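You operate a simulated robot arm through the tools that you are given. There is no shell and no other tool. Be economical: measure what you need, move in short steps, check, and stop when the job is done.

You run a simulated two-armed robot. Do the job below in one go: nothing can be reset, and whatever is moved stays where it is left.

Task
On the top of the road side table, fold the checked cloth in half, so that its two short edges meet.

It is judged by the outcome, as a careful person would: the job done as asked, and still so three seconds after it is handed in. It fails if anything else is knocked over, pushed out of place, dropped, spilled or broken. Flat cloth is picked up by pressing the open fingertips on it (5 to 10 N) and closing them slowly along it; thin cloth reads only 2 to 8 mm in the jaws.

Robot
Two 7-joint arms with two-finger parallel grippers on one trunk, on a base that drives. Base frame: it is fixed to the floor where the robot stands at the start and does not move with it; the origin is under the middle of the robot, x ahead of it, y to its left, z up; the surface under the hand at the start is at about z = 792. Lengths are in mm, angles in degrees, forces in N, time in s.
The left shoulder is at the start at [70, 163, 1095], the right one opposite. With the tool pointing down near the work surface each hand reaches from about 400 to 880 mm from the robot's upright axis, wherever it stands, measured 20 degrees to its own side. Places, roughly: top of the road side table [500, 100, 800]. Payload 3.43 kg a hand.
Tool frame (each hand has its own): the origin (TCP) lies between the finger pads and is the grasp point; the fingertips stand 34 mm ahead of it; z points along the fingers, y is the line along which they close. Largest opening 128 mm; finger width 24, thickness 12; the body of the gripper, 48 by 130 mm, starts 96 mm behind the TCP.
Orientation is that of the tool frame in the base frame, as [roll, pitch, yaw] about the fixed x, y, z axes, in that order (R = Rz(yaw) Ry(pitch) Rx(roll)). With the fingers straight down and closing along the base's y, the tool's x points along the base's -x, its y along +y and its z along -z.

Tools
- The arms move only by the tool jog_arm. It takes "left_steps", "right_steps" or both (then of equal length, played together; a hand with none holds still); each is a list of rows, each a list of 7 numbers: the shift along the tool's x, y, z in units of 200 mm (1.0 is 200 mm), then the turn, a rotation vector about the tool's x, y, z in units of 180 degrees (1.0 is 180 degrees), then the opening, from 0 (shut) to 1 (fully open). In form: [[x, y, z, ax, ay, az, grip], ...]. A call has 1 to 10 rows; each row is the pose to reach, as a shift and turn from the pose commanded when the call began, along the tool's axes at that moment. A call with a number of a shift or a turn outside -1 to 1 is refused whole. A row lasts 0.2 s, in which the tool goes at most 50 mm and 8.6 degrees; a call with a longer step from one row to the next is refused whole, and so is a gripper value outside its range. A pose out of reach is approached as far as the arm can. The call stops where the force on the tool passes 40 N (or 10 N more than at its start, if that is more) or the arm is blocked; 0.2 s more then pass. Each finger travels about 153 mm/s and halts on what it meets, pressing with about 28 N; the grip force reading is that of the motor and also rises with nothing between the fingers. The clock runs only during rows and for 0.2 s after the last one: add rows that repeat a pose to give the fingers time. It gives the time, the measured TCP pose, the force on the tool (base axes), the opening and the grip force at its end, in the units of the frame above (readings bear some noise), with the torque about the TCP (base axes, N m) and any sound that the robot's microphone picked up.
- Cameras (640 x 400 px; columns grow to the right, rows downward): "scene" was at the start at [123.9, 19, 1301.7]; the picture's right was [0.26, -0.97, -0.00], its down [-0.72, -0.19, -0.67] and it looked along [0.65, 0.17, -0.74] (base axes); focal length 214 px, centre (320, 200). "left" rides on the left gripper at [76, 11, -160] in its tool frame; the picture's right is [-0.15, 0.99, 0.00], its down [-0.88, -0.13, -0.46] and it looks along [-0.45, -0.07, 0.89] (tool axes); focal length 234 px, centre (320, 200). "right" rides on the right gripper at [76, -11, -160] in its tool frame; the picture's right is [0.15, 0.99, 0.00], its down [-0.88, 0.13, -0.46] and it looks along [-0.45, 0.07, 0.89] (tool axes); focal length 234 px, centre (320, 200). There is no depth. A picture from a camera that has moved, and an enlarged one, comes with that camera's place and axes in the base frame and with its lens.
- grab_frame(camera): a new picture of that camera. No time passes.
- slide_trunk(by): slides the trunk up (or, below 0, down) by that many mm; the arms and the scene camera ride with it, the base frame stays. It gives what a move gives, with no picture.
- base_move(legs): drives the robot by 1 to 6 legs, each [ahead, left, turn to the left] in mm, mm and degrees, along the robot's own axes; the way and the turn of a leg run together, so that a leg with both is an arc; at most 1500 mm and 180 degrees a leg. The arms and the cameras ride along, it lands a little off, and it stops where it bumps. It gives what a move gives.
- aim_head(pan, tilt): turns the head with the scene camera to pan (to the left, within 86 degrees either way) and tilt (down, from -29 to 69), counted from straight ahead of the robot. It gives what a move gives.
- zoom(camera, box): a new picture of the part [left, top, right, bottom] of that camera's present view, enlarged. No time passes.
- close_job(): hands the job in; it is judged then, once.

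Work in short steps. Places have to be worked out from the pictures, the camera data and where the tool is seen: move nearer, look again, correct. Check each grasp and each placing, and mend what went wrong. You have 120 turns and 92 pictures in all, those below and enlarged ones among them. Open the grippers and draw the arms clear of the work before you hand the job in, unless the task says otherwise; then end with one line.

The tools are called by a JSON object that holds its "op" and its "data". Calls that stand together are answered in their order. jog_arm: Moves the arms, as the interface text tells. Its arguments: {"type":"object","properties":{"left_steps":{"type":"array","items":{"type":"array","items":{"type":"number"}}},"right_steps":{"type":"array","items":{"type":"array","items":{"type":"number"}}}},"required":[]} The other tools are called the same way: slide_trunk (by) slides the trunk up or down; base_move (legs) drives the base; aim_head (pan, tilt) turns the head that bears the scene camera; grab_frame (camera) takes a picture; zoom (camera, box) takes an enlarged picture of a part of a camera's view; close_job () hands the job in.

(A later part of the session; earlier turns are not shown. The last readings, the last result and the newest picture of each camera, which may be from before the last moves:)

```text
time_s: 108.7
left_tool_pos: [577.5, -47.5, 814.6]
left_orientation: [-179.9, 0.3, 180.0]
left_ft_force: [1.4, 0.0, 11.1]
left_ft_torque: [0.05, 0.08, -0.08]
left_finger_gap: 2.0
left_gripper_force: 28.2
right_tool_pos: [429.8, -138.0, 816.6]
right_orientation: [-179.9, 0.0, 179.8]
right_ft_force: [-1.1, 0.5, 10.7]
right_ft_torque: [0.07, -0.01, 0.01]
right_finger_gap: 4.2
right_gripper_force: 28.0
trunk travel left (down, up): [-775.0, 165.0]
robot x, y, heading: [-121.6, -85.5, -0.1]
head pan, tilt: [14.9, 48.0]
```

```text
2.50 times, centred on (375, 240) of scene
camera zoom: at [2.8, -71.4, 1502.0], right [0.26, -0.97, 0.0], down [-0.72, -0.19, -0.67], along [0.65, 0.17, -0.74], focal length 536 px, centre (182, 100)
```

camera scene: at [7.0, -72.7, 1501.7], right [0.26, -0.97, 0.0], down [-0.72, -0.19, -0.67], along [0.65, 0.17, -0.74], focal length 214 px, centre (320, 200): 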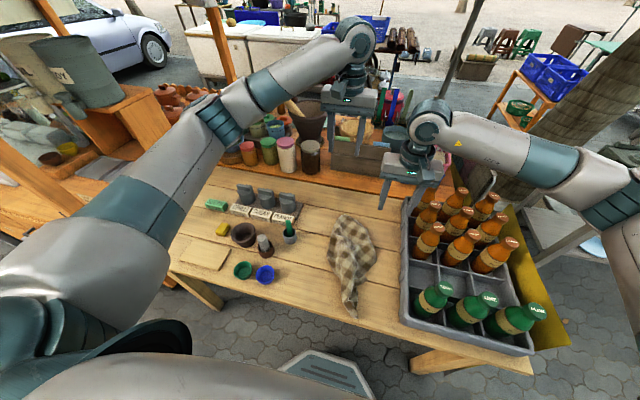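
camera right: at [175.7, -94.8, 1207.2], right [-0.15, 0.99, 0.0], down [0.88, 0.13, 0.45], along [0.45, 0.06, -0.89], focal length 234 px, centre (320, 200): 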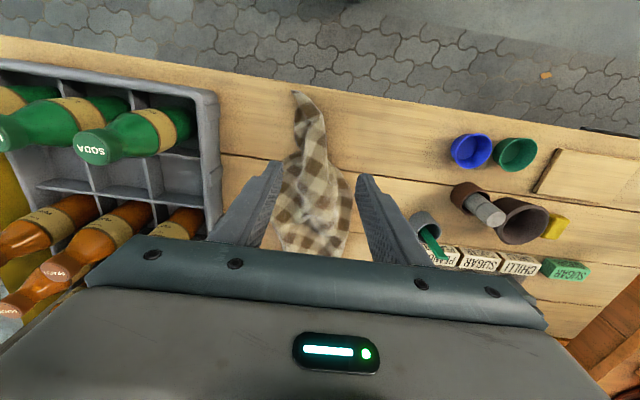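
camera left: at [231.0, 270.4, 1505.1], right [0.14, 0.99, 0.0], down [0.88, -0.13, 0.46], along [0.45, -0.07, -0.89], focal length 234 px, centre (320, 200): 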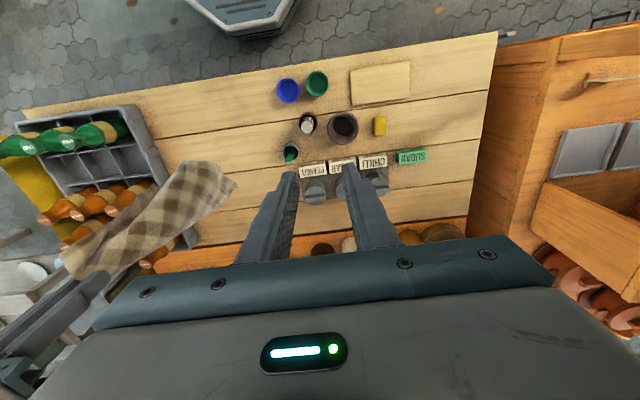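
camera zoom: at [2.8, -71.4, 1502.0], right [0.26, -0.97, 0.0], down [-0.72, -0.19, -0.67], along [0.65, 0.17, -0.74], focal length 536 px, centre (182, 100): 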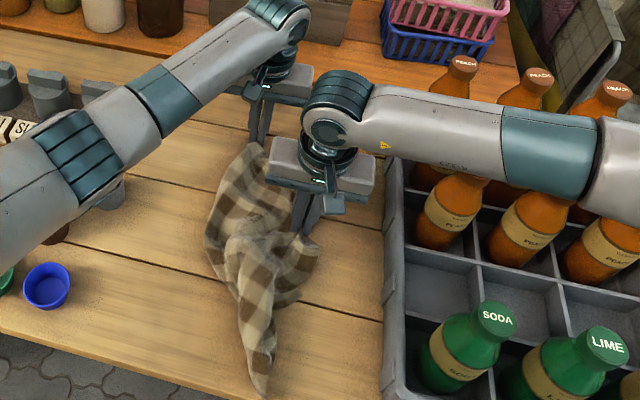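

Both hold (2.0 and 4.2 mm). I lift both together, bringing the right alongside the left at x≈555 with about 150 mm between them.

{"op": "jog_arm", "data": {"left_steps": [[0.0, 0.0, -0.14, 0, 0, 0, 0], [0.02, 0.02, -0.28, 0, 0, 0, 0], [0.04, 0.04, -0.42, 0, 0, 0, 0], [0.06, 0.06, -0.56, 0, 0, 0, 0], [0.08, 0.08, -0.7, 0, 0, 0, 0], [0.1, 0.1, -0.84, 0, 0, 0, 0], [0.1, 0.1, -0.98, 0, 0, 0, 0]], "right_steps": [[0.0, 0.0, -0.14, 0, 0, 0, 0], [-0.1, -0.04, -0.28, 0, 0, 0, 0], [-0.2, -0.08, -0.42, 0, 0, 0, 0], [-0.3, -0.12, -0.56, 0, 0, 0, 0], [-0.4, -0.16, -0.7, 0, 0, 0, 0], [-0.5, -0.18, -0.84, 0, 0, 0, 0], [-0.6, -0.2, -0.98, 0, 0, 0, 0]]}}

{"op": "jog_arm", "data": {"left_steps": [[0.0, 0.0, -0.2, 0, 0, 0, 0], [0.05, 0.0, -0.4, 0, 0, 0, 0], [0.1, 0.0, -0.6, 0, 0, 0, 0], [0.15, 0, -0.8, 0, 0, 0, 0]], "right_steps": [[0.0, 0.0, -0.2, 0, 0, 0, 0], [0.05, 0.0, -0.4, 0, 0, 0, 0], [0.1, 0.0, -0.6, 0, 0, 0, 0], [0.15, 0, -0.8, 0, 0, 0, 0]]}}

{"op": "grab_frame", "data": {"camera": "scene"}}

```text
time_s: 110.3
left_tool_pos: [557.9, -30.6, 1009.1]
left_orientation: [-179.9, 0.1, -179.9]
left_ft_force: [0.3, -0.2, -0.9]
left_ft_torque: [0.05, -0.03, -0.04]
left_finger_gap: 2.1
left_gripper_force: 28.1
right_tool_pos: [551.0, -179.1, 1010.0]
right_orientation: [-179.9, -0.1, 179.8]
right_ft_force: [-0.7, -0.7, -0.1]
right_ft_torque: [0.02, 0.01, 0.02]
right_finger_gap: 3.8
right_gripper_force: 27.7
trunk travel left (down, up): [-775.0, 165.0]
robot x, y, heading: [-114.8, -88.9, -0.1]
head pan, tilt: [14.9, 48.0]
```

```text
time_s: 111.3
left_tool_pos: [524.8, -28.5, 1169.9]
left_orientation: [179.9, 0.3, -179.8]
left_ft_force: [-0.4, -1.0, 0.3]
left_ft_torque: [0.02, -0.02, 0.02]
left_finger_gap: 1.8
left_gripper_force: 28.5
right_tool_pos: [521.1, -179.5, 1170.7]
right_orientation: [-179.7, 0.0, 179.9]
right_ft_force: [-1.0, 0.5, -0.2]
right_ft_torque: [-0.01, 0.01, 0.03]
right_finger_gap: 3.5
right_gripper_force: 27.8
trunk travel left (down, up): [-775.0, 165.0]
robot x, y, heading: [-114.4, -94.0, 0.2]
head pan, tilt: [14.9, 48.0]
```

```text
17 pictures are left
camera scene: at [2.8, -71.4, 1501.8], right [0.26, -0.97, 0.0], down [-0.72, -0.19, -0.67], along [0.65, 0.17, -0.74], focal length 214 px, centre (320, 200)
```

scene: 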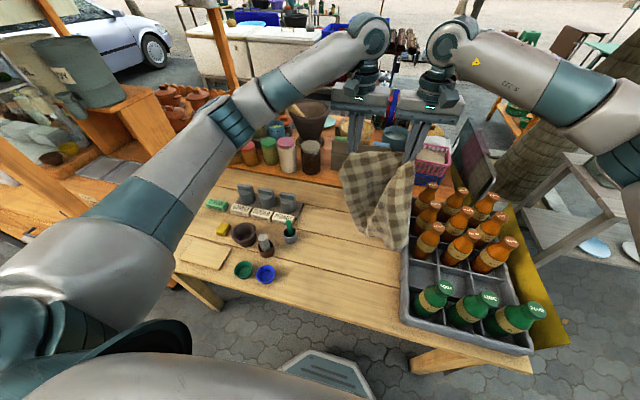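

The cloth now hangs as an open sheet between the hands. I look closer at which edge is on top.

{"op": "zoom", "data": {"camera": "scene", "box": [320, 110, 460, 265]}}

```text
2.58 times, centred on (390, 188) of scene
camera zoom: at [2.8, -71.4, 1501.8], right [0.26, -0.97, 0.0], down [-0.72, -0.19, -0.67], along [0.65, 0.17, -0.74], focal length 554 px, centre (139, 232)
```

zoom: 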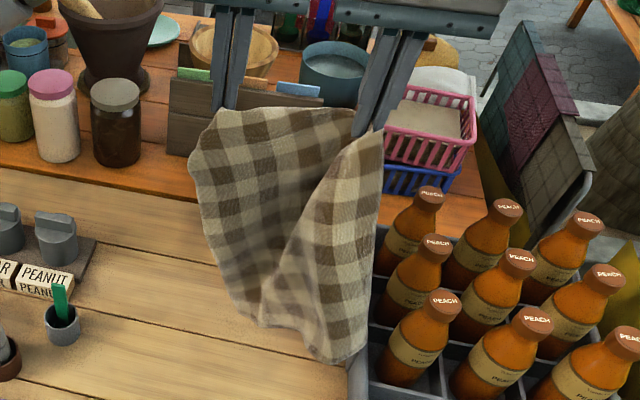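

We hold a short edge (the right grip at its corner, the left about 70 mm inside), with the long sides hanging. I raise the trunk so it hangs free, and shift the robot forward and left, away from the crate.

{"op": "slide_trunk", "data": {"by": 100}}

{"op": "base_move", "data": {"legs": [[50, 45, 0]]}}

{"op": "jog_arm", "data": {"left_steps": [[0, 0.03, 0, 0, 0, 0, 0], [0, 0.06, 0, 0, 0, 0, 0], [0, 0.08, 0, 0, 0, 0, 0], [0, 0.08, 0, 0, 0, 0, 0]], "right_steps": [[0, -0.02, 0, 0, 0, 0, 0], [0, -0.04, 0, 0, 0, 0, 0], [0, -0.06, 0, 0, 0, 0, 0], [0, -0.06, 0, 0, 0, 0, 0]]}}

{"op": "grab_frame", "data": {"camera": "scene"}}

```text
time_s: 112.7
left_tool_pos: [528.6, -28.0, 1269.7]
left_orientation: [-179.9, 0.1, 180.0]
left_ft_force: [0.2, -1.3, -0.3]
left_ft_torque: [-0.04, -0.01, 0.01]
left_finger_gap: 2.2
left_gripper_force: 28.2
right_tool_pos: [522.5, -179.7, 1268.5]
right_orientation: [-179.9, -0.1, 179.8]
right_ft_force: [0.0, 0.7, -0.7]
right_ft_torque: [0.01, -0.02, 0.01]
right_finger_gap: 3.8
right_gripper_force: 28.0
trunk travel left (down, up): [-875.0, 65.0]
robot x, y, heading: [-119.3, -89.7, 0.2]
head pan, tilt: [14.9, 48.0]
```

```text
time_s: 113.7
left_tool_pos: [569.6, 9.3, 1273.0]
left_orientation: [179.8, 0.4, 179.9]
left_ft_force: [-0.7, -0.3, 0.2]
left_ft_torque: [0.04, -0.05, 0.03]
left_finger_gap: 2.0
left_gripper_force: 27.9
right_tool_pos: [566.2, -141.8, 1272.0]
right_orientation: [179.8, 0.1, 179.8]
right_ft_force: [-0.8, -0.8, 0.0]
right_ft_torque: [0.07, -0.09, -0.01]
right_finger_gap: 4.1
right_gripper_force: 28.1
trunk travel left (down, up): [-875.0, 65.0]
robot x, y, heading: [-71.3, -43.4, -0.2]
head pan, tilt: [14.9, 48.0]
```

```text
time_s: 114.7
left_tool_pos: [576.5, 30.6, 1270.4]
left_orientation: [-179.9, 0.2, 179.9]
left_ft_force: [1.6, -9.5, 0.1]
left_ft_torque: [-0.3, -0.07, 0.22]
left_finger_gap: 2.1
left_gripper_force: 28.1
right_tool_pos: [571.6, -146.1, 1269.4]
right_orientation: [-179.9, -0.1, 179.7]
right_ft_force: [-1.6, 9.5, 0.4]
right_ft_torque: [0.31, 0.03, 0.16]
right_finger_gap: 4.2
right_gripper_force: 28.0
trunk travel left (down, up): [-875.0, 65.0]
robot x, y, heading: [-70.6, -42.0, 0.1]
head pan, tilt: [14.9, 48.0]
```

```text
15 pictures are left
camera scene: at [54.8, -26.6, 1601.6], right [0.26, -0.97, 0.0], down [-0.72, -0.19, -0.67], along [0.65, 0.17, -0.74], focal length 214 px, centre (320, 200)
```

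scene: 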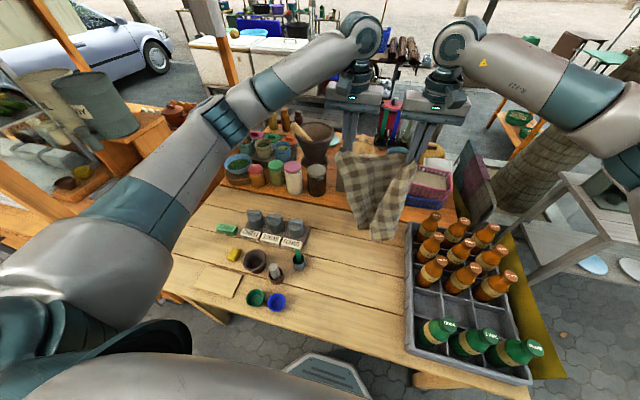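

The top edge is taut at 177 mm spacing. I zoom in to check the hanging sheet.

{"op": "zoom", "data": {"camera": "scene", "box": [310, 110, 450, 260]}}

{"op": "jog_arm", "data": {"left_steps": [[0, -0.015, 0, 0, 0, 0, 0], [0, -0.03, 0, 0, 0, 0, 0]], "right_steps": [[0, 0.005, 0, 0, 0, 0, 0], [0, 0.01, 0, 0, 0, 0, 0]]}}

```text
2.67 times, centred on (380, 185) of scene
camera zoom: at [54.8, -26.6, 1601.6], right [0.26, -0.97, 0.0], down [-0.72, -0.19, -0.67], along [0.65, 0.17, -0.74], focal length 572 px, centre (160, 240)
```

zoom: 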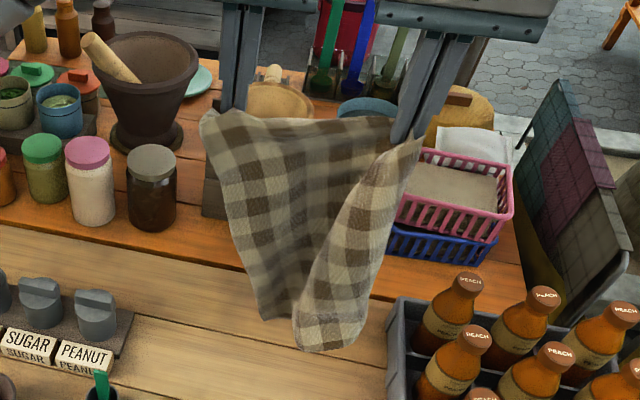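

```text
time_s: 115.2
left_tool_pos: [575.9, 24.8, 1269.6]
left_orientation: [-179.9, 0.1, 179.9]
left_ft_force: [1.1, -4.9, -0.3]
left_ft_torque: [-0.12, -0.01, 0.12]
left_finger_gap: 1.7
left_gripper_force: 28.1
right_tool_pos: [572.6, -146.5, 1269.0]
right_orientation: [-179.9, -0.1, 179.6]
right_ft_force: [0.3, 3.7, 0.3]
right_ft_torque: [0.18, 0.03, 0.06]
right_finger_gap: 4.2
right_gripper_force: 28.0
trunk travel left (down, up): [-875.0, 65.0]
robot x, y, heading: [-71.6, -49.3, -0.0]
head pan, tilt: [14.9, 48.0]
```

The sheet hangs well, except the right ~75 mm curls toward the robot. I'll lay it with the bottom edge near (x≈290) and the hands moving toward +x, so that the flap ends up on top where I can unfold it.

{"op": "base_move", "data": {"legs": [[-285, 0, 0]]}}

{"op": "slide_trunk", "data": {"by": -90}}

{"op": "base_move", "data": {"legs": [[90, 0, 0]]}}

{"op": "slide_trunk", "data": {"by": -80}}

{"op": "base_move", "data": {"legs": [[90, 0, 0]]}}

{"op": "grab_frame", "data": {"camera": "scene"}}

```text
time_s: 117.3
left_tool_pos: [287.4, 20.8, 1268.7]
left_orientation: [-180.0, 0.1, 179.6]
left_ft_force: [0.9, -2.3, 0.5]
left_ft_torque: [-0.13, -0.03, 0.07]
left_finger_gap: 1.8
left_gripper_force: 28.3
right_tool_pos: [282.7, -148.9, 1268.2]
right_orientation: [-179.9, -0.2, 179.4]
right_ft_force: [-1.0, 3.6, 0.2]
right_ft_torque: [0.16, 0.01, 0.09]
right_finger_gap: 3.8
right_gripper_force: 28.0
trunk travel left (down, up): [-875.0, 65.0]
robot x, y, heading: [-361.1, -48.0, -0.4]
head pan, tilt: [14.9, 48.0]
```

```text
time_s: 118.5
left_tool_pos: [285.8, 21.9, 1180.8]
left_orientation: [-179.9, 0.3, 179.7]
left_ft_force: [0.6, -4.9, -0.3]
left_ft_torque: [-0.09, -0.03, 0.1]
left_finger_gap: 2.1
left_gripper_force: 27.6
right_tool_pos: [279.7, -147.8, 1179.3]
right_orientation: [-179.8, -0.2, 179.4]
right_ft_force: [-0.2, 4.1, -0.5]
right_ft_torque: [0.17, 0.03, 0.07]
right_finger_gap: 3.8
right_gripper_force: 27.9
trunk travel left (down, up): [-785.0, 155.0]
robot x, y, heading: [-362.2, -42.4, -0.2]
head pan, tilt: [14.9, 48.0]
```

```text
time_s: 119.6
left_tool_pos: [372.7, 22.0, 1181.7]
left_orientation: [-179.9, 0.3, 179.6]
left_ft_force: [1.1, -3.6, -0.2]
left_ft_torque: [-0.1, -0.03, 0.1]
left_finger_gap: 1.9
left_gripper_force: 28.0
right_tool_pos: [366.4, -148.5, 1181.3]
right_orientation: [-179.9, -0.1, 179.5]
right_ft_force: [-0.4, 3.8, -0.9]
right_ft_torque: [0.11, 0.01, 0.07]
right_finger_gap: 3.7
right_gripper_force: 28.2
trunk travel left (down, up): [-785.0, 155.0]
robot x, y, heading: [-270.5, -46.5, -0.3]
head pan, tilt: [14.9, 48.0]
```

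```text
time_s: 120.8
left_tool_pos: [373.6, 21.5, 1100.6]
left_orientation: [-179.9, 0.3, 179.7]
left_ft_force: [0.7, -3.1, 0.1]
left_ft_torque: [-0.12, -0.02, 0.09]
left_finger_gap: 2.2
left_gripper_force: 28.0
right_tool_pos: [368.5, -148.6, 1100.7]
right_orientation: [-179.9, -0.1, 179.6]
right_ft_force: [-0.3, 3.8, 0.6]
right_ft_torque: [0.12, 0.01, 0.08]
right_finger_gap: 3.8
right_gripper_force: 28.4
trunk travel left (down, up): [-705.0, 235.0]
robot x, y, heading: [-273.7, -46.3, -0.5]
head pan, tilt: [14.9, 48.0]
```

```text
time_s: 121.9
left_tool_pos: [461.0, 20.4, 1100.8]
left_orientation: [-179.8, 0.2, 179.6]
left_ft_force: [1.0, -3.6, 0.2]
left_ft_torque: [-0.12, -0.03, 0.13]
left_finger_gap: 1.8
left_gripper_force: 28.6
right_tool_pos: [456.9, -148.8, 1099.5]
right_orientation: [-179.9, -0.1, 179.5]
right_ft_force: [-0.2, 3.4, 0.0]
right_ft_torque: [0.12, -0.02, 0.07]
right_finger_gap: 3.8
right_gripper_force: 27.7
trunk travel left (down, up): [-705.0, 235.0]
robot x, y, heading: [-181.8, -45.2, -0.2]
head pan, tilt: [14.9, 48.0]
```

```text
13 pictures are left
camera scene: at [-60.1, -27.5, 1431.8], right [0.25, -0.97, 0.0], down [-0.72, -0.19, -0.67], along [0.65, 0.17, -0.74], focal length 214 px, centre (320, 200)
```

scene: 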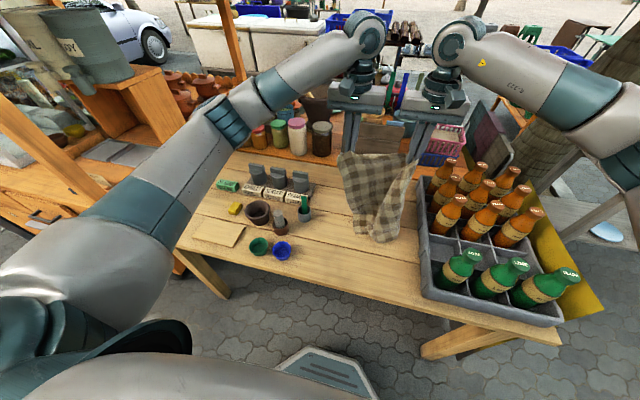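

The bottom edge was dragged to x≈385. I lift it off, back up 130 mm, and lay it again with more slack (lower first, then advance).

{"op": "slide_trunk", "data": {"by": 90}}

{"op": "base_move", "data": {"legs": [[-165, 0, 0]]}}

{"op": "slide_trunk", "data": {"by": -150}}

{"op": "base_move", "data": {"legs": [[70, 0, 0]]}}

{"op": "jog_arm", "data": {"left_steps": [[-0.1, 0, 0.15, 0, 0, 0, 0], [-0.2, 0, 0.3, 0, 0, 0, 0], [-0.3, 0, 0.45, 0, 0, 0, 0]], "right_steps": [[-0.1, 0, 0.15, 0, 0, 0, 0], [-0.2, 0, 0.3, 0, 0, 0, 0], [-0.3, 0, 0.45, 0, 0, 0, 0]]}}

{"op": "grab_frame", "data": {"camera": "scene"}}

```text
time_s: 123.1
left_tool_pos: [463.5, 20.3, 1190.2]
left_orientation: [-179.8, 0.2, 179.5]
left_ft_force: [1.2, -4.4, -0.1]
left_ft_torque: [-0.1, -0.04, 0.1]
left_finger_gap: 2.0
left_gripper_force: 28.1
right_tool_pos: [458.4, -148.6, 1189.7]
right_orientation: [-179.9, -0.1, 179.4]
right_ft_force: [-1.1, 4.5, -0.4]
right_ft_torque: [0.14, 0.01, 0.08]
right_finger_gap: 3.8
right_gripper_force: 28.1
trunk travel left (down, up): [-795.0, 145.0]
robot x, y, heading: [-184.7, -45.1, -0.3]
head pan, tilt: [14.9, 48.0]
```

```text
time_s: 124.6
left_tool_pos: [296.4, 21.9, 1188.7]
left_orientation: [-179.9, 0.1, 179.6]
left_ft_force: [1.2, -3.6, -0.6]
left_ft_torque: [-0.13, -0.04, 0.12]
left_finger_gap: 1.7
left_gripper_force: 27.8
right_tool_pos: [291.8, -147.0, 1188.7]
right_orientation: [-179.9, -0.1, 179.4]
right_ft_force: [-0.9, 3.9, -0.3]
right_ft_torque: [0.14, 0.06, 0.06]
right_finger_gap: 3.8
right_gripper_force: 28.3
trunk travel left (down, up): [-795.0, 145.0]
robot x, y, heading: [-350.5, -44.6, -0.2]
head pan, tilt: [14.9, 48.0]
```

```text
time_s: 126.3
left_tool_pos: [294.3, 21.9, 1041.1]
left_orientation: [-179.9, 0.2, 179.6]
left_ft_force: [0.4, -3.4, -0.3]
left_ft_torque: [-0.13, -0.04, 0.08]
left_finger_gap: 2.1
left_gripper_force: 27.8
right_tool_pos: [288.3, -148.1, 1038.8]
right_orientation: [-179.9, -0.1, 179.6]
right_ft_force: [-1.0, 4.0, -0.4]
right_ft_torque: [0.18, -0.01, 0.09]
right_finger_gap: 3.8
right_gripper_force: 28.0
trunk travel left (down, up): [-645.0, 295.0]
robot x, y, heading: [-353.1, -43.2, -0.7]
head pan, tilt: [14.9, 48.0]
```

```text
time_s: 127.3
left_tool_pos: [364.6, 21.1, 1041.3]
left_orientation: [-179.9, 0.1, 179.6]
left_ft_force: [0.4, -3.6, -0.3]
left_ft_torque: [-0.08, -0.03, 0.09]
left_finger_gap: 2.0
left_gripper_force: 28.1
right_tool_pos: [358.9, -149.0, 1038.7]
right_orientation: [-180.0, -0.1, 179.4]
right_ft_force: [-0.6, 3.3, 0.4]
right_ft_torque: [0.12, 0.07, 0.07]
right_finger_gap: 3.7
right_gripper_force: 28.0
trunk travel left (down, up): [-645.0, 295.0]
robot x, y, heading: [-281.3, -41.8, -0.4]
head pan, tilt: [14.9, 48.0]
```

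```text
time_s: 128.2
left_tool_pos: [424.8, 18.0, 948.9]
left_orientation: [-179.9, 0.0, 179.6]
left_ft_force: [0.9, -2.6, -0.3]
left_ft_torque: [-0.13, 0.03, 0.08]
left_finger_gap: 2.1
left_gripper_force: 27.9
right_tool_pos: [419.2, -148.6, 947.6]
right_orientation: [180.0, -0.2, 179.6]
right_ft_force: [-1.3, 2.9, 0.7]
right_ft_torque: [0.09, 0.02, 0.1]
right_finger_gap: 4.0
right_gripper_force: 27.7
trunk travel left (down, up): [-645.0, 295.0]
robot x, y, heading: [-282.1, -40.3, -0.5]
head pan, tilt: [14.9, 48.0]
```

```text
12 pictures are left
camera scene: at [-156.9, -27.1, 1371.6], right [0.25, -0.97, 0.0], down [-0.72, -0.19, -0.67], along [0.65, 0.17, -0.74], focal length 214 px, centre (320, 200)
```

scene: 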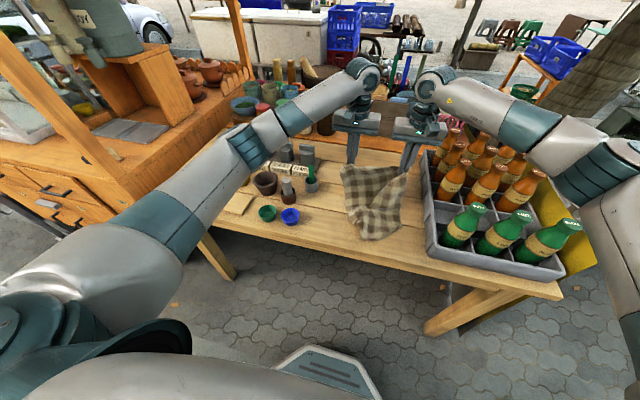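

Much better: the bottom edge is at x≈240 and the cloth is laying down toward +x. I continue advancing and lowering to the table.

{"op": "base_move", "data": {"legs": [[100, 0, 0]]}}

{"op": "jog_arm", "data": {"left_steps": [[0, 0, 0.15, 0, 0, 0, 0], [0, 0, 0.3, 0, 0, 0, 0], [0, 0, 0.45, 0, 0, 0, 0]], "right_steps": [[0, 0, 0.15, 0, 0, 0, 0], [0, 0, 0.3, 0, 0, 0, 0], [0, 0, 0.45, 0, 0, 0, 0]]}}

{"op": "base_move", "data": {"legs": [[100, 0, 0]]}}

{"op": "zoom", "data": {"camera": "scene", "box": [280, 110, 480, 280]}}

```text
time_s: 129.3
left_tool_pos: [522.3, 17.4, 949.8]
left_orientation: [-180.0, 0.2, 179.6]
left_ft_force: [1.0, -2.3, 0.3]
left_ft_torque: [-0.09, 0.02, 0.1]
left_finger_gap: 1.9
left_gripper_force: 28.2
right_tool_pos: [516.3, -150.7, 947.6]
right_orientation: [179.9, -0.2, 179.5]
right_ft_force: [-0.4, 1.9, 0.4]
right_ft_torque: [0.1, 0.01, 0.06]
right_finger_gap: 4.0
right_gripper_force: 28.4
trunk travel left (down, up): [-645.0, 295.0]
robot x, y, heading: [-183.9, -45.1, -0.3]
head pan, tilt: [14.9, 48.0]
```

```text
time_s: 130.1
left_tool_pos: [523.4, 17.3, 860.1]
left_orientation: [-179.9, 0.1, 179.5]
left_ft_force: [0.5, -2.6, -0.1]
left_ft_torque: [-0.12, -0.03, 0.08]
left_finger_gap: 1.7
left_gripper_force: 28.1
right_tool_pos: [519.3, -151.3, 859.5]
right_orientation: [180.0, -0.1, 179.4]
right_ft_force: [-0.5, 4.3, 0.6]
right_ft_torque: [0.14, 0.04, 0.08]
right_finger_gap: 3.8
right_gripper_force: 28.1
trunk travel left (down, up): [-645.0, 295.0]
robot x, y, heading: [-185.0, -45.8, -0.4]
head pan, tilt: [14.9, 48.0]
```

```text
time_s: 131.2
left_tool_pos: [620.7, 18.8, 859.7]
left_orientation: [-180.0, 0.2, 179.7]
left_ft_force: [-0.1, -3.9, -0.6]
left_ft_torque: [-0.1, 0.0, 0.1]
left_finger_gap: 2.0
left_gripper_force: 28.3
right_tool_pos: [617.2, -150.2, 858.7]
right_orientation: [179.9, -0.1, 179.6]
right_ft_force: [-0.8, 2.3, 0.5]
right_ft_torque: [0.12, 0.03, 0.09]
right_finger_gap: 3.9
right_gripper_force: 28.0
trunk travel left (down, up): [-645.0, 295.0]
robot x, y, heading: [-86.9, -46.5, -0.0]
head pan, tilt: [14.9, 48.0]
```

```text
2.35 times, centred on (380, 195) of scene
camera zoom: at [38.1, -28.0, 1371.6], right [0.25, -0.97, 0.0], down [-0.72, -0.19, -0.67], along [0.65, 0.17, -0.74], focal length 505 px, centre (179, 212)
```

zoom: 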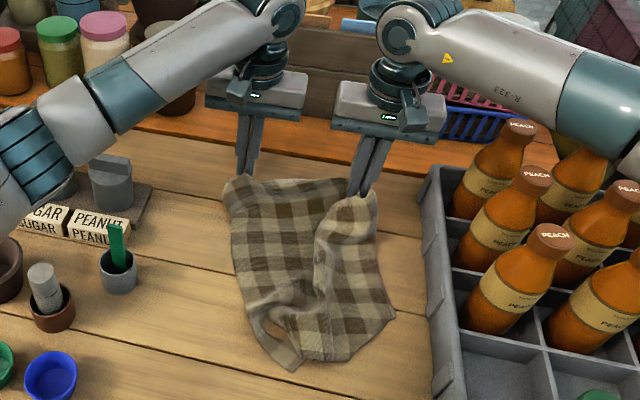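

The cloth is nearly spread. I lower a bit more and drag forward another 70 mm to pull it straighter, then look.

{"op": "jog_arm", "data": {"left_steps": [[0, 0, 0.1, 0, 0, 0, 0], [0, 0, 0.16, 0, 0, 0, 0]], "right_steps": [[0, 0, 0.1, 0, 0, 0, 0], [0, 0, 0.16, 0, 0, 0, 0]]}}

{"op": "base_move", "data": {"legs": [[65, 0, 0]]}}

{"op": "zoom", "data": {"camera": "scene", "box": [280, 130, 480, 300]}}

```text
time_s: 131.8
left_tool_pos: [621.5, 17.4, 830.9]
left_orientation: [-180.0, 0.2, 179.7]
left_ft_force: [0.1, -2.8, -0.3]
left_ft_torque: [-0.06, -0.04, 0.05]
left_finger_gap: 1.9
left_gripper_force: 27.9
right_tool_pos: [615.3, -149.4, 831.3]
right_orientation: [180.0, 0.0, 179.6]
right_ft_force: [-1.5, 1.9, 9.5]
right_ft_torque: [0.06, 0.09, 0.04]
right_finger_gap: 3.6
right_gripper_force: 28.0
trunk travel left (down, up): [-645.0, 295.0]
robot x, y, heading: [-85.9, -46.3, -0.2]
head pan, tilt: [14.9, 48.0]
```

```text
time_s: 132.8
left_tool_pos: [687.4, 15.6, 828.5]
left_orientation: [-179.9, 0.2, 179.6]
left_ft_force: [0.9, -3.1, 0.3]
left_ft_torque: [-0.09, 0.04, 0.04]
left_finger_gap: 2.4
left_gripper_force: 28.1
right_tool_pos: [681.5, -150.5, 828.6]
right_orientation: [-180.0, -0.2, 179.6]
right_ft_force: [-1.6, 2.8, 6.0]
right_ft_torque: [0.05, 0.16, 0.09]
right_finger_gap: 3.6
right_gripper_force: 28.3
trunk travel left (down, up): [-645.0, 295.0]
robot x, y, heading: [-19.0, -44.4, -0.3]
head pan, tilt: [14.9, 48.0]
```

```text
2.35 times, centred on (380, 215) of scene
camera zoom: at [104.0, -28.1, 1371.6], right [0.25, -0.97, 0.0], down [-0.72, -0.19, -0.67], along [0.65, 0.17, -0.74], focal length 505 px, centre (179, 165)
```

zoom: 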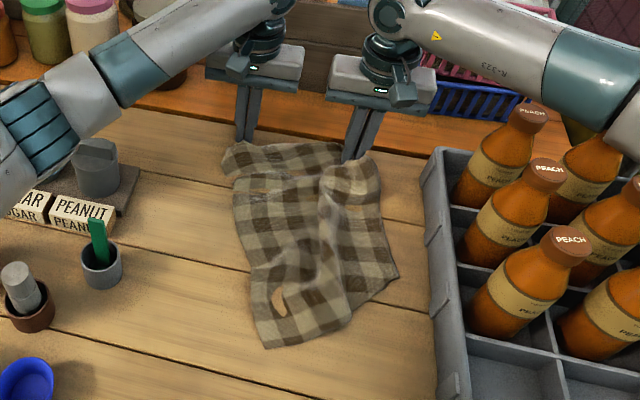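

The cloth is almost flat; D is at about (365,−66) and C at (500,−223), with slack on the right side. I release the far edge here, raise up, and reposition to take the near corners C and D next.

{"op": "jog_arm", "data": {"left_steps": [[0, 0, 0.03, 0, 0, 0, 0.1], [0, 0, 0.03, 0, 0, 0, 0.35], [0, 0, 0.03, 0, 0, 0, 0.5], [0, 0, -0.2, 0, 0, 0, 0.5], [0, 0, -0.44, 0, 0, 0, 0.5], [0, 0, -0.68, 0, 0, 0, 0.5]], "right_steps": [[0, 0, 0.01, 0, 0, 0, 0.1], [0, 0, 0.01, 0, 0, 0, 0.35], [0, 0, 0.01, 0, 0, 0, 0.5], [0, 0, -0.2, 0, 0, 0, 0.5], [0, 0, -0.44, 0, 0, 0, 0.5], [0, 0, -0.68, 0, 0, 0, 0.5]]}}

{"op": "slide_trunk", "data": {"by": 130}}

{"op": "base_move", "data": {"legs": [[-120, -85, 0]]}}

{"op": "zoom", "data": {"camera": "scene", "box": [270, 130, 450, 290]}}

```text
time_s: 134.2
left_tool_pos: [685.7, 16.8, 965.2]
left_orientation: [-180.0, 0.2, 179.6]
left_ft_force: [0.5, -0.7, 0.6]
left_ft_torque: [0.01, -0.06, 0.01]
left_finger_gap: 63.9
left_gripper_force: 0.1
right_tool_pos: [678.0, -150.3, 964.8]
right_orientation: [-179.9, -0.1, 179.6]
right_ft_force: [0.5, 0.2, 0.0]
right_ft_torque: [-0.04, -0.04, 0.04]
right_finger_gap: 63.9
right_gripper_force: 0.1
trunk travel left (down, up): [-645.0, 295.0]
robot x, y, heading: [-22.6, -46.4, -0.3]
head pan, tilt: [14.9, 48.0]
```

```text
time_s: 135.8
left_tool_pos: [685.7, 17.1, 1094.8]
left_orientation: [-179.9, 0.2, 179.6]
left_ft_force: [-0.4, 0.6, 0.2]
left_ft_torque: [-0.02, 0.01, 0.0]
left_finger_gap: 63.7
left_gripper_force: 0.2
right_tool_pos: [680.8, -151.2, 1093.9]
right_orientation: [-180.0, -0.1, 179.7]
right_ft_force: [0.7, 1.2, 0.5]
right_ft_torque: [0.0, 0.0, -0.02]
right_finger_gap: 64.1
right_gripper_force: 0.1
trunk travel left (down, up): [-775.0, 165.0]
robot x, y, heading: [-19.7, -45.9, -0.3]
head pan, tilt: [14.9, 48.0]
```

```text
time_s: 137.2
left_tool_pos: [566.5, -64.3, 1092.6]
left_orientation: [-179.8, 0.1, 179.7]
left_ft_force: [0.1, 0.0, 0.1]
left_ft_torque: [-0.02, 0.04, -0.01]
left_finger_gap: 64.2
left_gripper_force: 0.2
right_tool_pos: [561.3, -235.1, 1093.2]
right_orientation: [-179.9, -0.2, 179.5]
right_ft_force: [0.0, -0.2, 0.1]
right_ft_torque: [-0.05, 0.02, 0.0]
right_finger_gap: 63.9
right_gripper_force: 0.1
trunk travel left (down, up): [-775.0, 165.0]
robot x, y, heading: [-141.6, -131.2, -0.2]
head pan, tilt: [14.9, 48.0]
```

```text
2.50 times, centred on (360, 210) of scene
camera zoom: at [-16.2, -110.3, 1501.4], right [0.25, -0.97, 0.0], down [-0.72, -0.19, -0.67], along [0.65, 0.17, -0.74], focal length 536 px, centre (220, 175)
```

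zoom: 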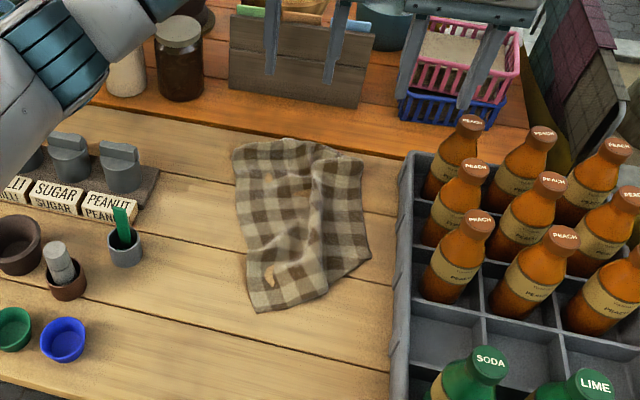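

Now I see it: a central diagonal ridge hides slack, and the true near-right corner C is the kink at about (427,−160), with D at (366,−69). I'll grip C with the right hand, moving the left aside, then pull it outward.

{"op": "jog_arm", "data": {"right_steps": [[0.1, 0.09, 0.1, 0, 0, 0, 0.5], [0.2, 0.18, 0.25, 0, 0, 0, 0.5], [0.3, 0.27, 0.4, 0, 0, 0, 0.5], [0.4, 0.36, 0.55, 0, 0, 0, 0.5], [0.5, 0.45, 0.7, 0, 0, 0, 0.5], [0.565, 0.505, 0.85, 0, 0, 0, 0.5], [0.565, 0.505, 1.0, 0, 0, 0, 0.5]], "left_steps": [[0, 0.1, 0, 0, 0, 0, 0.5], [0, 0.2, 0, 0, 0, 0, 0.5], [0, 0.3, 0, 0, 0, 0, 0.5], [0, 0.4, 0, 0, 0, 0, 0.5], [0, 0.5, 0, 0, 0, 0, 0.5], [0, 0.5, 0, 0, 0, 0, 0.5], [0, 0.5, 0, 0, 0, 0, 0.5]]}}

{"op": "jog_arm", "data": {"right_steps": [[0, 0, 0.2, 0, 0, 0, 0.5], [0, 0, 0.34, 0, 0, 0, 0.5], [0, 0, 0.37, 0, 0, 0, 0.5], [0, 0, 0.382, 0, 0, 0, 0.5], [0, 0, 0.386, 0, 0, 0, 0.5]]}}

```text
time_s: 138.8
left_tool_pos: [566.5, 34.5, 1093.5]
left_orientation: [-179.8, 0.1, 179.8]
left_ft_force: [0.5, 0.3, -0.4]
left_ft_torque: [0.0, 0.01, -0.01]
left_finger_gap: 64.2
left_gripper_force: 0.0
right_tool_pos: [446.7, -131.4, 890.0]
right_orientation: [-180.0, -0.2, 179.5]
right_ft_force: [0.3, -0.1, 0.3]
right_ft_torque: [0.02, 0.04, -0.01]
right_finger_gap: 63.9
right_gripper_force: 0.1
trunk travel left (down, up): [-775.0, 165.0]
robot x, y, heading: [-141.8, -131.1, -0.2]
head pan, tilt: [14.9, 48.0]
```

```text
time_s: 140.0
left_tool_pos: [565.5, 35.0, 1094.0]
left_orientation: [-179.9, 0.2, 179.7]
left_ft_force: [0.0, -0.6, -0.6]
left_ft_torque: [-0.01, -0.02, 0.01]
left_finger_gap: 64.3
left_gripper_force: 0.0
right_tool_pos: [446.2, -132.0, 817.3]
right_orientation: [180.0, -0.1, 179.6]
right_ft_force: [-0.1, -1.3, 0.4]
right_ft_torque: [-0.05, 0.01, 0.04]
right_finger_gap: 64.2
right_gripper_force: 0.0
trunk travel left (down, up): [-775.0, 165.0]
robot x, y, heading: [-142.9, -128.1, -0.4]
head pan, tilt: [14.9, 48.0]
```

Not loaded yet. I press 2–3 mm more and close slowly in one go, checking the load first.

{"op": "jog_arm", "data": {"right_steps": [[0, 0, 0.006, 0, 0, 0, 0.5], [0, 0, 0.011, 0, 0, 0, 0.5], [0, 0, 0.013, 0, 0, 0, 0.5]]}}

```text
time_s: 140.8
left_tool_pos: [564.5, 34.9, 1094.9]
left_orientation: [-179.9, 0.2, 179.6]
left_ft_force: [-0.6, -0.2, 0.5]
left_ft_torque: [0.03, 0.01, -0.03]
left_finger_gap: 64.0
left_gripper_force: 0.0
right_tool_pos: [445.5, -132.3, 816.0]
right_orientation: [180.0, 0.1, 179.6]
right_ft_force: [4.8, -0.2, 16.4]
right_ft_torque: [-0.56, -0.28, 0.11]
right_finger_gap: 63.9
right_gripper_force: 0.3
trunk travel left (down, up): [-775.0, 165.0]
robot x, y, heading: [-141.0, -128.8, -0.4]
head pan, tilt: [14.9, 48.0]
```

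The load is 16 N, so I ease it slightly. Then I close, lift a few mm, and drag C to the near right, to about (340,−205).

{"op": "jog_arm", "data": {"right_steps": [[0, 0, -0.004, 0, 0, 0, 0.45], [0, 0, -0.004, 0, 0, 0, 0.4], [0, 0, -0.004, 0, 0, 0, 0.35], [0, 0, -0.004, 0, 0, 0, 0.3], [0, 0, -0.004, 0, 0, 0, 0.25], [0, 0, -0.004, 0, 0, 0, 0.2], [0, 0, -0.004, 0, 0, 0, 0.15], [0, 0, -0.004, 0, 0, 0, 0.1], [0, 0, -0.004, 0, 0, 0, 0.05], [0, 0, -0.004, 0, 0, 0, 0]]}}

{"op": "jog_arm", "data": {"right_steps": [[0, 0, -0.02, 0, 0, 0, 0], [0.02, -0.06, -0.06, 0, 0, 0, 0], [0.1, -0.14, -0.06, 0, 0, 0, 0], [0.2, -0.22, -0.06, 0, 0, 0, 0], [0.3, -0.28, -0.06, 0, 0, 0, 0], [0.4, -0.32, -0.06, 0, 0, 0, 0], [0.5, -0.34, -0.06, 0, 0, 0, 0]]}}

{"op": "zoom", "data": {"camera": "scene", "box": [270, 130, 450, 290]}}

```text
time_s: 143.0
left_tool_pos: [563.6, 33.9, 1095.4]
left_orientation: [-179.9, 0.3, 179.6]
left_ft_force: [-0.7, 0.0, -0.3]
left_ft_torque: [0.03, -0.01, -0.03]
left_finger_gap: 64.1
left_gripper_force: 0.0
right_tool_pos: [445.3, -132.1, 815.4]
right_orientation: [180.0, -0.1, 179.6]
right_ft_force: [2.0, 0.1, 18.1]
right_ft_torque: [-0.04, -0.06, -0.03]
right_finger_gap: 3.8
right_gripper_force: 28.0
trunk travel left (down, up): [-775.0, 165.0]
robot x, y, heading: [-140.2, -128.1, -0.2]
head pan, tilt: [14.9, 48.0]
```

```text
time_s: 144.6
left_tool_pos: [565.3, 34.0, 1094.4]
left_orientation: [-180.0, 0.1, 179.7]
left_ft_force: [0.5, -0.7, 1.2]
left_ft_torque: [-0.02, -0.01, 0.0]
left_finger_gap: 63.9
left_gripper_force: 0.0
right_tool_pos: [345.0, -202.6, 827.6]
right_orientation: [180.0, -0.1, 179.7]
right_ft_force: [-0.3, -0.7, -0.1]
right_ft_torque: [-0.03, -0.04, -0.03]
right_finger_gap: 3.5
right_gripper_force: 28.1
trunk travel left (down, up): [-775.0, 165.0]
robot x, y, heading: [-142.8, -127.3, -0.5]
head pan, tilt: [14.9, 48.0]
```

```text
2.50 times, centred on (360, 210) of scene
camera zoom: at [-18.6, -111.6, 1501.7], right [0.25, -0.97, 0.0], down [-0.72, -0.19, -0.67], along [0.65, 0.17, -0.74], focal length 536 px, centre (220, 175)
```

zoom: 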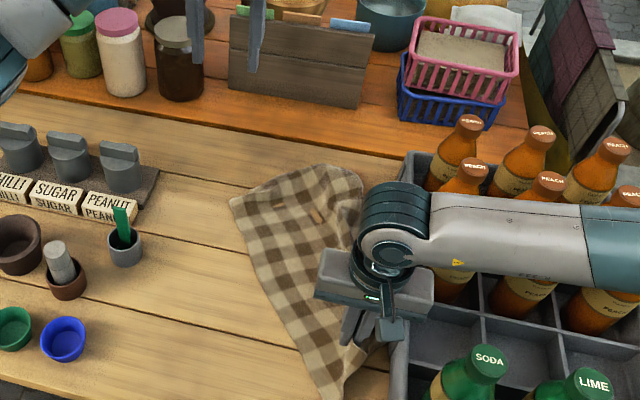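

The cloth is now spread but rotated about 30° toward the crate. I lift the near end slightly, carry it about 115 mm left, and lay it down pulling toward the robot to square it up.

{"op": "jog_arm", "data": {"right_steps": [[-0.05, 0.05, -0.2, 0, 0, 0, 0], [-0.1, 0.15, -0.4, 0, 0, 0, 0], [-0.1, 0.3, -0.5, 0, 0, 0, 0], [-0.1, 0.45, -0.5, 0, 0, 0, 0], [-0.05, 0.55, -0.4, 0, 0, 0, 0], [0.05, 0.58, -0.25, 0, 0, 0, 0], [0.15, 0.58, -0.1, 0, 0, 0, 0], [0.25, 0.58, 0.0, 0, 0, 0, 0], [0.32, 0.58, 0.0, 0, 0, 0, 0]]}}

{"op": "zoom", "data": {"camera": "scene", "box": [270, 130, 450, 310]}}

```text
time_s: 146.6
left_tool_pos: [566.0, 35.8, 1092.9]
left_orientation: [-179.9, 0.2, 179.8]
left_ft_force: [-0.5, 0.7, -0.4]
left_ft_torque: [-0.01, 0.02, 0.0]
left_finger_gap: 64.0
left_gripper_force: 0.1
right_tool_pos: [282.6, -82.9, 825.5]
right_orientation: [-179.9, -0.2, 179.6]
right_ft_force: [-0.8, 0.1, -0.2]
right_ft_torque: [0.03, 0.01, 0.01]
right_finger_gap: 3.7
right_gripper_force: 27.9
trunk travel left (down, up): [-775.0, 165.0]
robot x, y, heading: [-147.7, -131.8, -0.3]
head pan, tilt: [14.9, 48.0]
```

```text
2.22 times, centred on (360, 220) of scene
camera zoom: at [-18.4, -111.2, 1501.7], right [0.25, -0.97, 0.0], down [-0.72, -0.19, -0.67], along [0.65, 0.17, -0.74], focal length 477 px, centre (231, 156)
```

zoom: 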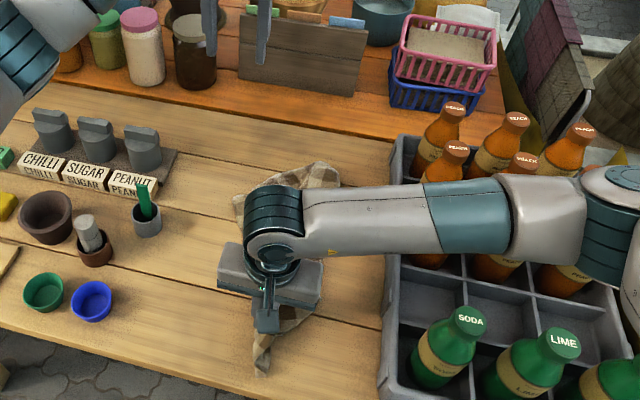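

The arm hides the cloth. I release here, raise the right hand and move it aside to see the layout.

{"op": "jog_arm", "data": {"right_steps": [[0, 0, 0.03, 0, 0, 0, 0.1], [0, 0, 0.03, 0, 0, 0, 0.4], [0, 0, 0.03, 0, 0, 0, 0.5], [0, 0, -0.2, 0, 0, 0, 0.5], [0, 0, -0.44, 0, 0, 0, 0.5], [0, 0, -0.68, 0, 0, 0, 0.5], [0, -0.2, -0.8, 0, 0, 0, 0.5], [0, -0.4, -0.9, 0, 0, 0, 0.5], [0, -0.6, -1.0, 0, 0, 0, 0.5], [0, -0.75, -1.0, 0, 0, 0, 0.5]]}}

{"op": "zoom", "data": {"camera": "scene", "box": [280, 150, 430, 310]}}

```text
time_s: 148.8
left_tool_pos: [565.5, 32.7, 1094.6]
left_orientation: [-180.0, 0.2, 179.8]
left_ft_force: [-0.2, -0.7, 0.2]
left_ft_torque: [0.01, 0.06, 0.0]
left_finger_gap: 64.1
left_gripper_force: 0.2
right_tool_pos: [284.0, -238.2, 1027.4]
right_orientation: [180.0, -0.1, 179.5]
right_ft_force: [-0.2, -0.2, -0.4]
right_ft_torque: [0.02, -0.02, 0.01]
right_finger_gap: 63.9
right_gripper_force: 0.0
trunk travel left (down, up): [-775.0, 165.0]
robot x, y, heading: [-144.5, -126.9, -0.5]
head pan, tilt: [14.9, 48.0]
```

```text
2.50 times, centred on (355, 230) of scene
camera zoom: at [-18.6, -113.4, 1501.7], right [0.25, -0.97, 0.0], down [-0.72, -0.19, -0.67], along [0.65, 0.17, -0.74], focal length 536 px, centre (232, 125)
```

zoom: 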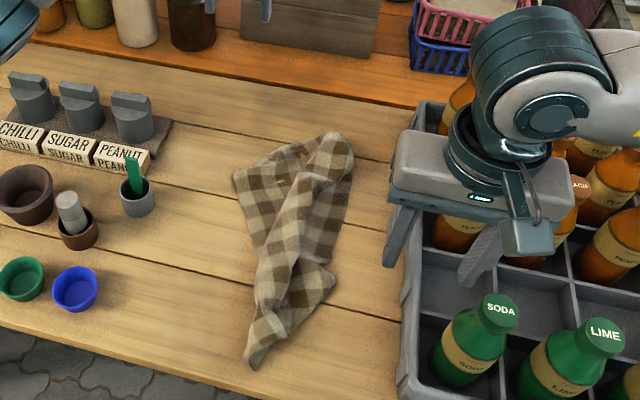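

The cloth is aligned but folded lengthwise; the tip D is at about (211,−78). I'll back up 150 mm, grip D with the left hand, and draw it left to about y=55.

{"op": "base_move", "data": {"legs": [[-150, 0, 0]]}}

{"op": "jog_arm", "data": {"left_steps": [[0.14, -0.1, 0.12, 0, 0, 0, 0.5], [0.28, -0.2, 0.25, 0, 0, 0, 0.5], [0.42, -0.3, 0.38, 0, 0, 0, 0.5], [0.56, -0.4, 0.5, 0, 0, 0, 0.5], [0.7, -0.5, 0.62, 0, 0, 0, 0.5], [0.82, -0.58, 0.75, 0, 0, 0, 0.5], [0.875, -0.6, 0.95, 0, 0, 0, 0.5]]}}

{"op": "jog_arm", "data": {"left_steps": [[0, 0, 0.2, 0, 0, 0, 0.5], [0, 0, 0.35, 0, 0, 0, 0.5], [0, 0, 0.41, 0, 0, 0, 0.5], [0, 0, 0.43, 0, 0, 0, 0.5]]}}

```text
time_s: 150.1
left_tool_pos: [421.9, 32.2, 1092.8]
left_orientation: [-179.9, 0.2, 179.4]
left_ft_force: [-0.6, -0.6, -0.5]
left_ft_torque: [-0.01, 0.04, -0.01]
left_finger_gap: 63.9
left_gripper_force: 0.0
right_tool_pos: [141.1, -236.9, 1027.9]
right_orientation: [180.0, -0.3, 179.2]
right_ft_force: [-0.1, 0.6, -0.5]
right_ft_torque: [0.01, 0.02, 0.02]
right_finger_gap: 63.9
right_gripper_force: 0.0
trunk travel left (down, up): [-775.0, 165.0]
robot x, y, heading: [-288.4, -128.1, -0.5]
head pan, tilt: [14.9, 48.0]
```

```text
time_s: 151.7
left_tool_pos: [246.2, -86.3, 903.2]
left_orientation: [-179.9, 0.2, 179.4]
left_ft_force: [1.1, 0.5, -1.3]
left_ft_torque: [-0.04, 0.0, 0.02]
left_finger_gap: 64.1
left_gripper_force: 0.0
right_tool_pos: [137.2, -235.0, 1028.9]
right_orientation: [-179.9, -0.1, 179.3]
right_ft_force: [-0.7, -0.7, -0.1]
right_ft_torque: [0.01, 0.0, 0.01]
right_finger_gap: 64.0
right_gripper_force: 0.0
trunk travel left (down, up): [-775.0, 165.0]
robot x, y, heading: [-285.2, -129.5, -0.8]
head pan, tilt: [14.9, 48.0]
```

```text
time_s: 152.7
left_tool_pos: [246.5, -87.4, 818.0]
left_orientation: [-179.9, 0.1, 179.4]
left_ft_force: [-0.4, 0.2, -0.2]
left_ft_torque: [-0.01, -0.01, 0.0]
left_finger_gap: 63.9
left_gripper_force: 0.1
right_tool_pos: [138.8, -236.2, 1028.1]
right_orientation: [179.9, -0.1, 179.4]
right_ft_force: [-0.3, -0.6, -1.0]
right_ft_torque: [0.02, 0.01, 0.0]
right_finger_gap: 64.2
right_gripper_force: 0.0
trunk travel left (down, up): [-775.0, 165.0]
robot x, y, heading: [-284.9, -129.4, -0.6]
head pan, tilt: [14.9, 48.0]
```

I lower the last 2 mm, close slowly around the tip, then lift slightly and draw it left, all with a readback.

{"op": "jog_arm", "data": {"left_steps": [[0, 0, 0.008, 0, 0, 0, 0.5], [0, 0, 0.011, 0, 0, 0, 0.44], [0, 0, 0.011, 0, 0, 0, 0.38], [0, 0, 0.011, 0, 0, 0, 0.32], [0, 0, 0.011, 0, 0, 0, 0.26], [0, 0, 0.011, 0, 0, 0, 0.2], [0, 0, 0.011, 0, 0, 0, 0.14], [0, 0, 0.011, 0, 0, 0, 0.08], [0, 0, 0.011, 0, 0, 0, 0], [0, 0, 0.011, 0, 0, 0, 0]]}}

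{"op": "jog_arm", "data": {"left_steps": [[0, 0.0, -0.06, 0, 0, 0, 0], [0, 0.12, -0.12, 0, 0, 0, 0], [0.02, 0.27, -0.12, 0, 0, 0, 0], [0.02, 0.42, -0.12, 0, 0, 0, 0], [0.02, 0.56, -0.1, 0, 0, 0, 0], [0.02, 0.7, -0.06, 0, 0, 0, 0]]}}

{"op": "zoom", "data": {"camera": "scene", "box": [290, 110, 460, 270]}}

```text
time_s: 154.9
left_tool_pos: [244.9, -87.4, 817.6]
left_orientation: [-179.9, 0.2, 179.3]
left_ft_force: [-1.5, 1.1, 7.2]
left_ft_torque: [0.09, 0.04, -0.01]
left_finger_gap: 3.5
left_gripper_force: 28.3
right_tool_pos: [138.0, -236.3, 1028.5]
right_orientation: [-180.0, -0.1, 179.2]
right_ft_force: [0.9, 0.3, 0.2]
right_ft_torque: [0.02, 0.02, 0.06]
right_finger_gap: 63.8
right_gripper_force: 0.1
trunk travel left (down, up): [-775.0, 165.0]
robot x, y, heading: [-287.0, -128.9, -0.6]
head pan, tilt: [14.9, 48.0]
```

```text
time_s: 156.3
left_tool_pos: [245.1, 53.6, 828.4]
left_orientation: [-179.9, 0.2, 179.3]
left_ft_force: [-0.3, 0.6, 0.5]
left_ft_torque: [-0.01, 0.0, 0.02]
left_finger_gap: 3.4
left_gripper_force: 27.7
right_tool_pos: [139.5, -235.0, 1028.0]
right_orientation: [-179.9, -0.1, 179.3]
right_ft_force: [0.0, -0.5, 0.3]
right_ft_torque: [-0.03, 0.02, 0.03]
right_finger_gap: 63.9
right_gripper_force: 0.1
trunk travel left (down, up): [-775.0, 165.0]
robot x, y, heading: [-287.5, -130.2, -0.5]
head pan, tilt: [14.9, 48.0]
```

```text
2.50 times, centred on (375, 190) of scene
camera zoom: at [-164.0, -109.9, 1501.7], right [0.25, -0.97, 0.0], down [-0.72, -0.18, -0.67], along [0.65, 0.17, -0.74], focal length 536 px, centre (182, 225)
```

zoom: 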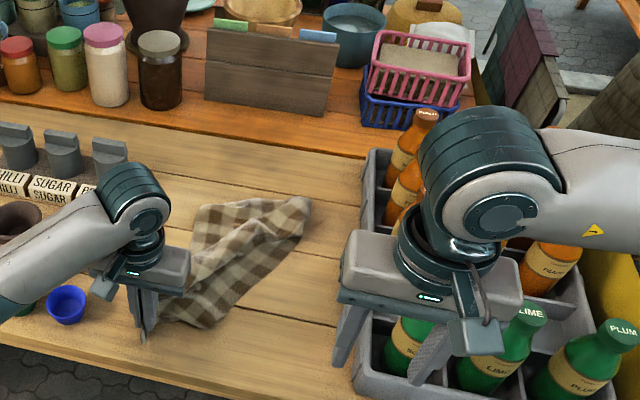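

D is now held at (245,54), and C is at about (276,−38). I'll nudge the left hand a bit further out, and bring the right hand over C's edge at (318,−12).

{"op": "jog_arm", "data": {"left_steps": [[0.02, 0.03, 0, 0, 0, 0, 0], [0.04, 0.06, 0, 0, 0, 0, 0], [0.07, 0.1, 0, 0, 0, 0, 0], [0.07, 0.125, 0, 0, 0, 0, 0], [0.07, 0.125, 0, 0, 0, 0, 0]], "right_steps": [[-0.18, 0.12, 0, 0, 0, 0, 0.5], [-0.36, 0.24, 0, 0, 0, 0, 0.5], [-0.54, 0.36, 0, 0, 0, 0, 0.5], [-0.72, 0.48, 0, 0, 0, 0, 0.5], [-0.895, 0.6, 0, 0, 0, 0, 0.5]]}}

{"op": "jog_arm", "data": {"right_steps": [[0, 0.13, 0.1, 0, 0, 0, 0.5], [0, 0.26, 0.25, 0, 0, 0, 0.5], [0, 0.39, 0.4, 0, 0, 0, 0.5], [0, 0.52, 0.55, 0, 0, 0, 0.5], [0, 0.52, 0.75, 0, 0, 0, 0.5]]}}

{"op": "grab_frame", "data": {"camera": "right"}}

```text
time_s: 157.5
left_tool_pos: [229.8, 78.4, 826.4]
left_orientation: [-179.8, 0.2, 179.4]
left_ft_force: [0.2, -0.5, 0.0]
left_ft_torque: [0.03, 0.04, 0.02]
left_finger_gap: 3.6
left_gripper_force: 28.1
right_tool_pos: [321.8, -118.0, 1029.3]
right_orientation: [-180.0, -0.2, 179.3]
right_ft_force: [0.0, -0.4, -0.4]
right_ft_torque: [-0.05, 0.01, 0.01]
right_finger_gap: 63.9
right_gripper_force: 0.0
trunk travel left (down, up): [-775.0, 165.0]
robot x, y, heading: [-284.2, -128.1, -0.5]
head pan, tilt: [14.9, 48.0]
```

```text
time_s: 158.7
left_tool_pos: [230.1, 77.7, 826.1]
left_orientation: [-180.0, 0.2, 179.4]
left_ft_force: [0.2, 0.1, -0.1]
left_ft_torque: [0.03, 0.0, 0.06]
left_finger_gap: 3.8
left_gripper_force: 28.4
right_tool_pos: [317.8, -16.3, 878.9]
right_orientation: [180.0, -0.1, 179.3]
right_ft_force: [0.3, -0.3, 0.8]
right_ft_torque: [0.01, 0.0, 0.02]
right_finger_gap: 64.0
right_gripper_force: 0.2
trunk travel left (down, up): [-775.0, 165.0]
robot x, y, heading: [-286.7, -130.4, -0.4]
head pan, tilt: [14.9, 48.0]
```

```text
4 pictures are left
camera right: at [242.3, -26.5, 1038.8], right [-0.13, 0.99, 0.0], down [0.88, 0.12, 0.45], along [0.45, 0.06, -0.89], focal length 234 px, centre (320, 200)
```

right: 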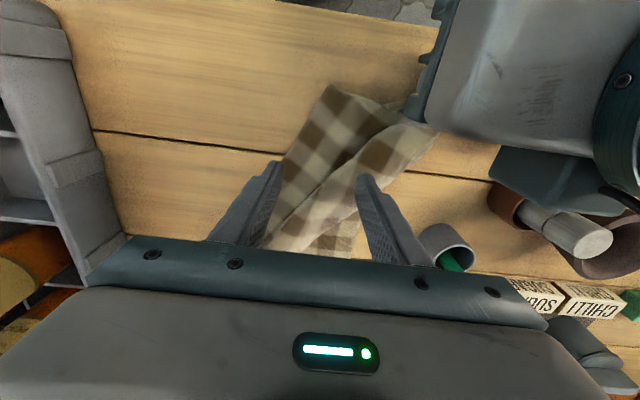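

C is at (248,−16), with its side edge running to (333,−55). I shift to (300,−12) and press down.

{"op": "jog_arm", "data": {"right_steps": [[0.09, 0.02, 0.1, 0, 0, 0, 0.5], [0.09, 0.02, 0.25, 0, 0, 0, 0.5], [0.09, 0.02, 0.3, 0, 0, 0, 0.5], [0.09, 0.02, 0.312, 0, 0, 0, 0.5], [0.09, 0.02, 0.318, 0, 0, 0, 0.5]]}}

```text
time_s: 159.9
left_tool_pos: [227.9, 77.0, 828.5]
left_orientation: [-179.9, 0.3, 179.4]
left_ft_force: [3.4, -2.1, -4.4]
left_ft_torque: [-0.01, 0.2, -0.03]
left_finger_gap: 3.4
left_gripper_force: 27.6
right_tool_pos: [300.6, -10.7, 818.1]
right_orientation: [179.9, 0.1, 179.3]
right_ft_force: [-0.4, -0.3, 31.6]
right_ft_torque: [1.33, -0.01, 0.03]
right_finger_gap: 64.3
right_gripper_force: 0.1
trunk travel left (down, up): [-775.0, 165.0]
robot x, y, heading: [-289.4, -130.6, -0.6]
head pan, tilt: [14.9, 48.0]
```

The load is too high (32 N, mainly on one finger over thicker cloth). I ease up 2.5 mm and close slowly.

{"op": "jog_arm", "data": {"right_steps": [[0, 0, -0.012, 0, 0, 0, 0.5], [0, 0, -0.012, 0, 0, 0, 0.44], [0, 0, -0.011, 0, 0, 0, 0.38], [0, 0, -0.01, 0, 0, 0, 0.32], [0, 0, -0.009, 0, 0, 0, 0.26], [0, 0, -0.008, 0, 0, 0, 0.2], [0, 0, -0.007, 0, 0, 0, 0.14], [0, 0, -0.007, 0, 0, 0, 0.08], [0, 0, -0.007, 0, 0, 0, 0], [0, 0, -0.007, 0, 0, 0, 0]]}}

```text
time_s: 162.1
left_tool_pos: [227.7, 76.9, 827.6]
left_orientation: [-179.9, 0.3, 179.5]
left_ft_force: [5.8, -11.6, -7.5]
left_ft_torque: [0.05, 0.27, -0.39]
left_finger_gap: 4.1
left_gripper_force: 28.0
right_tool_pos: [299.7, -10.1, 817.8]
right_orientation: [179.9, -0.2, 179.2]
right_ft_force: [-7.8, 13.5, 29.8]
right_ft_torque: [0.76, 0.11, 0.14]
right_finger_gap: 0.5
right_gripper_force: 27.9
trunk travel left (down, up): [-775.0, 165.0]
robot x, y, heading: [-286.3, -130.5, -0.6]
head pan, tilt: [14.9, 48.0]
```

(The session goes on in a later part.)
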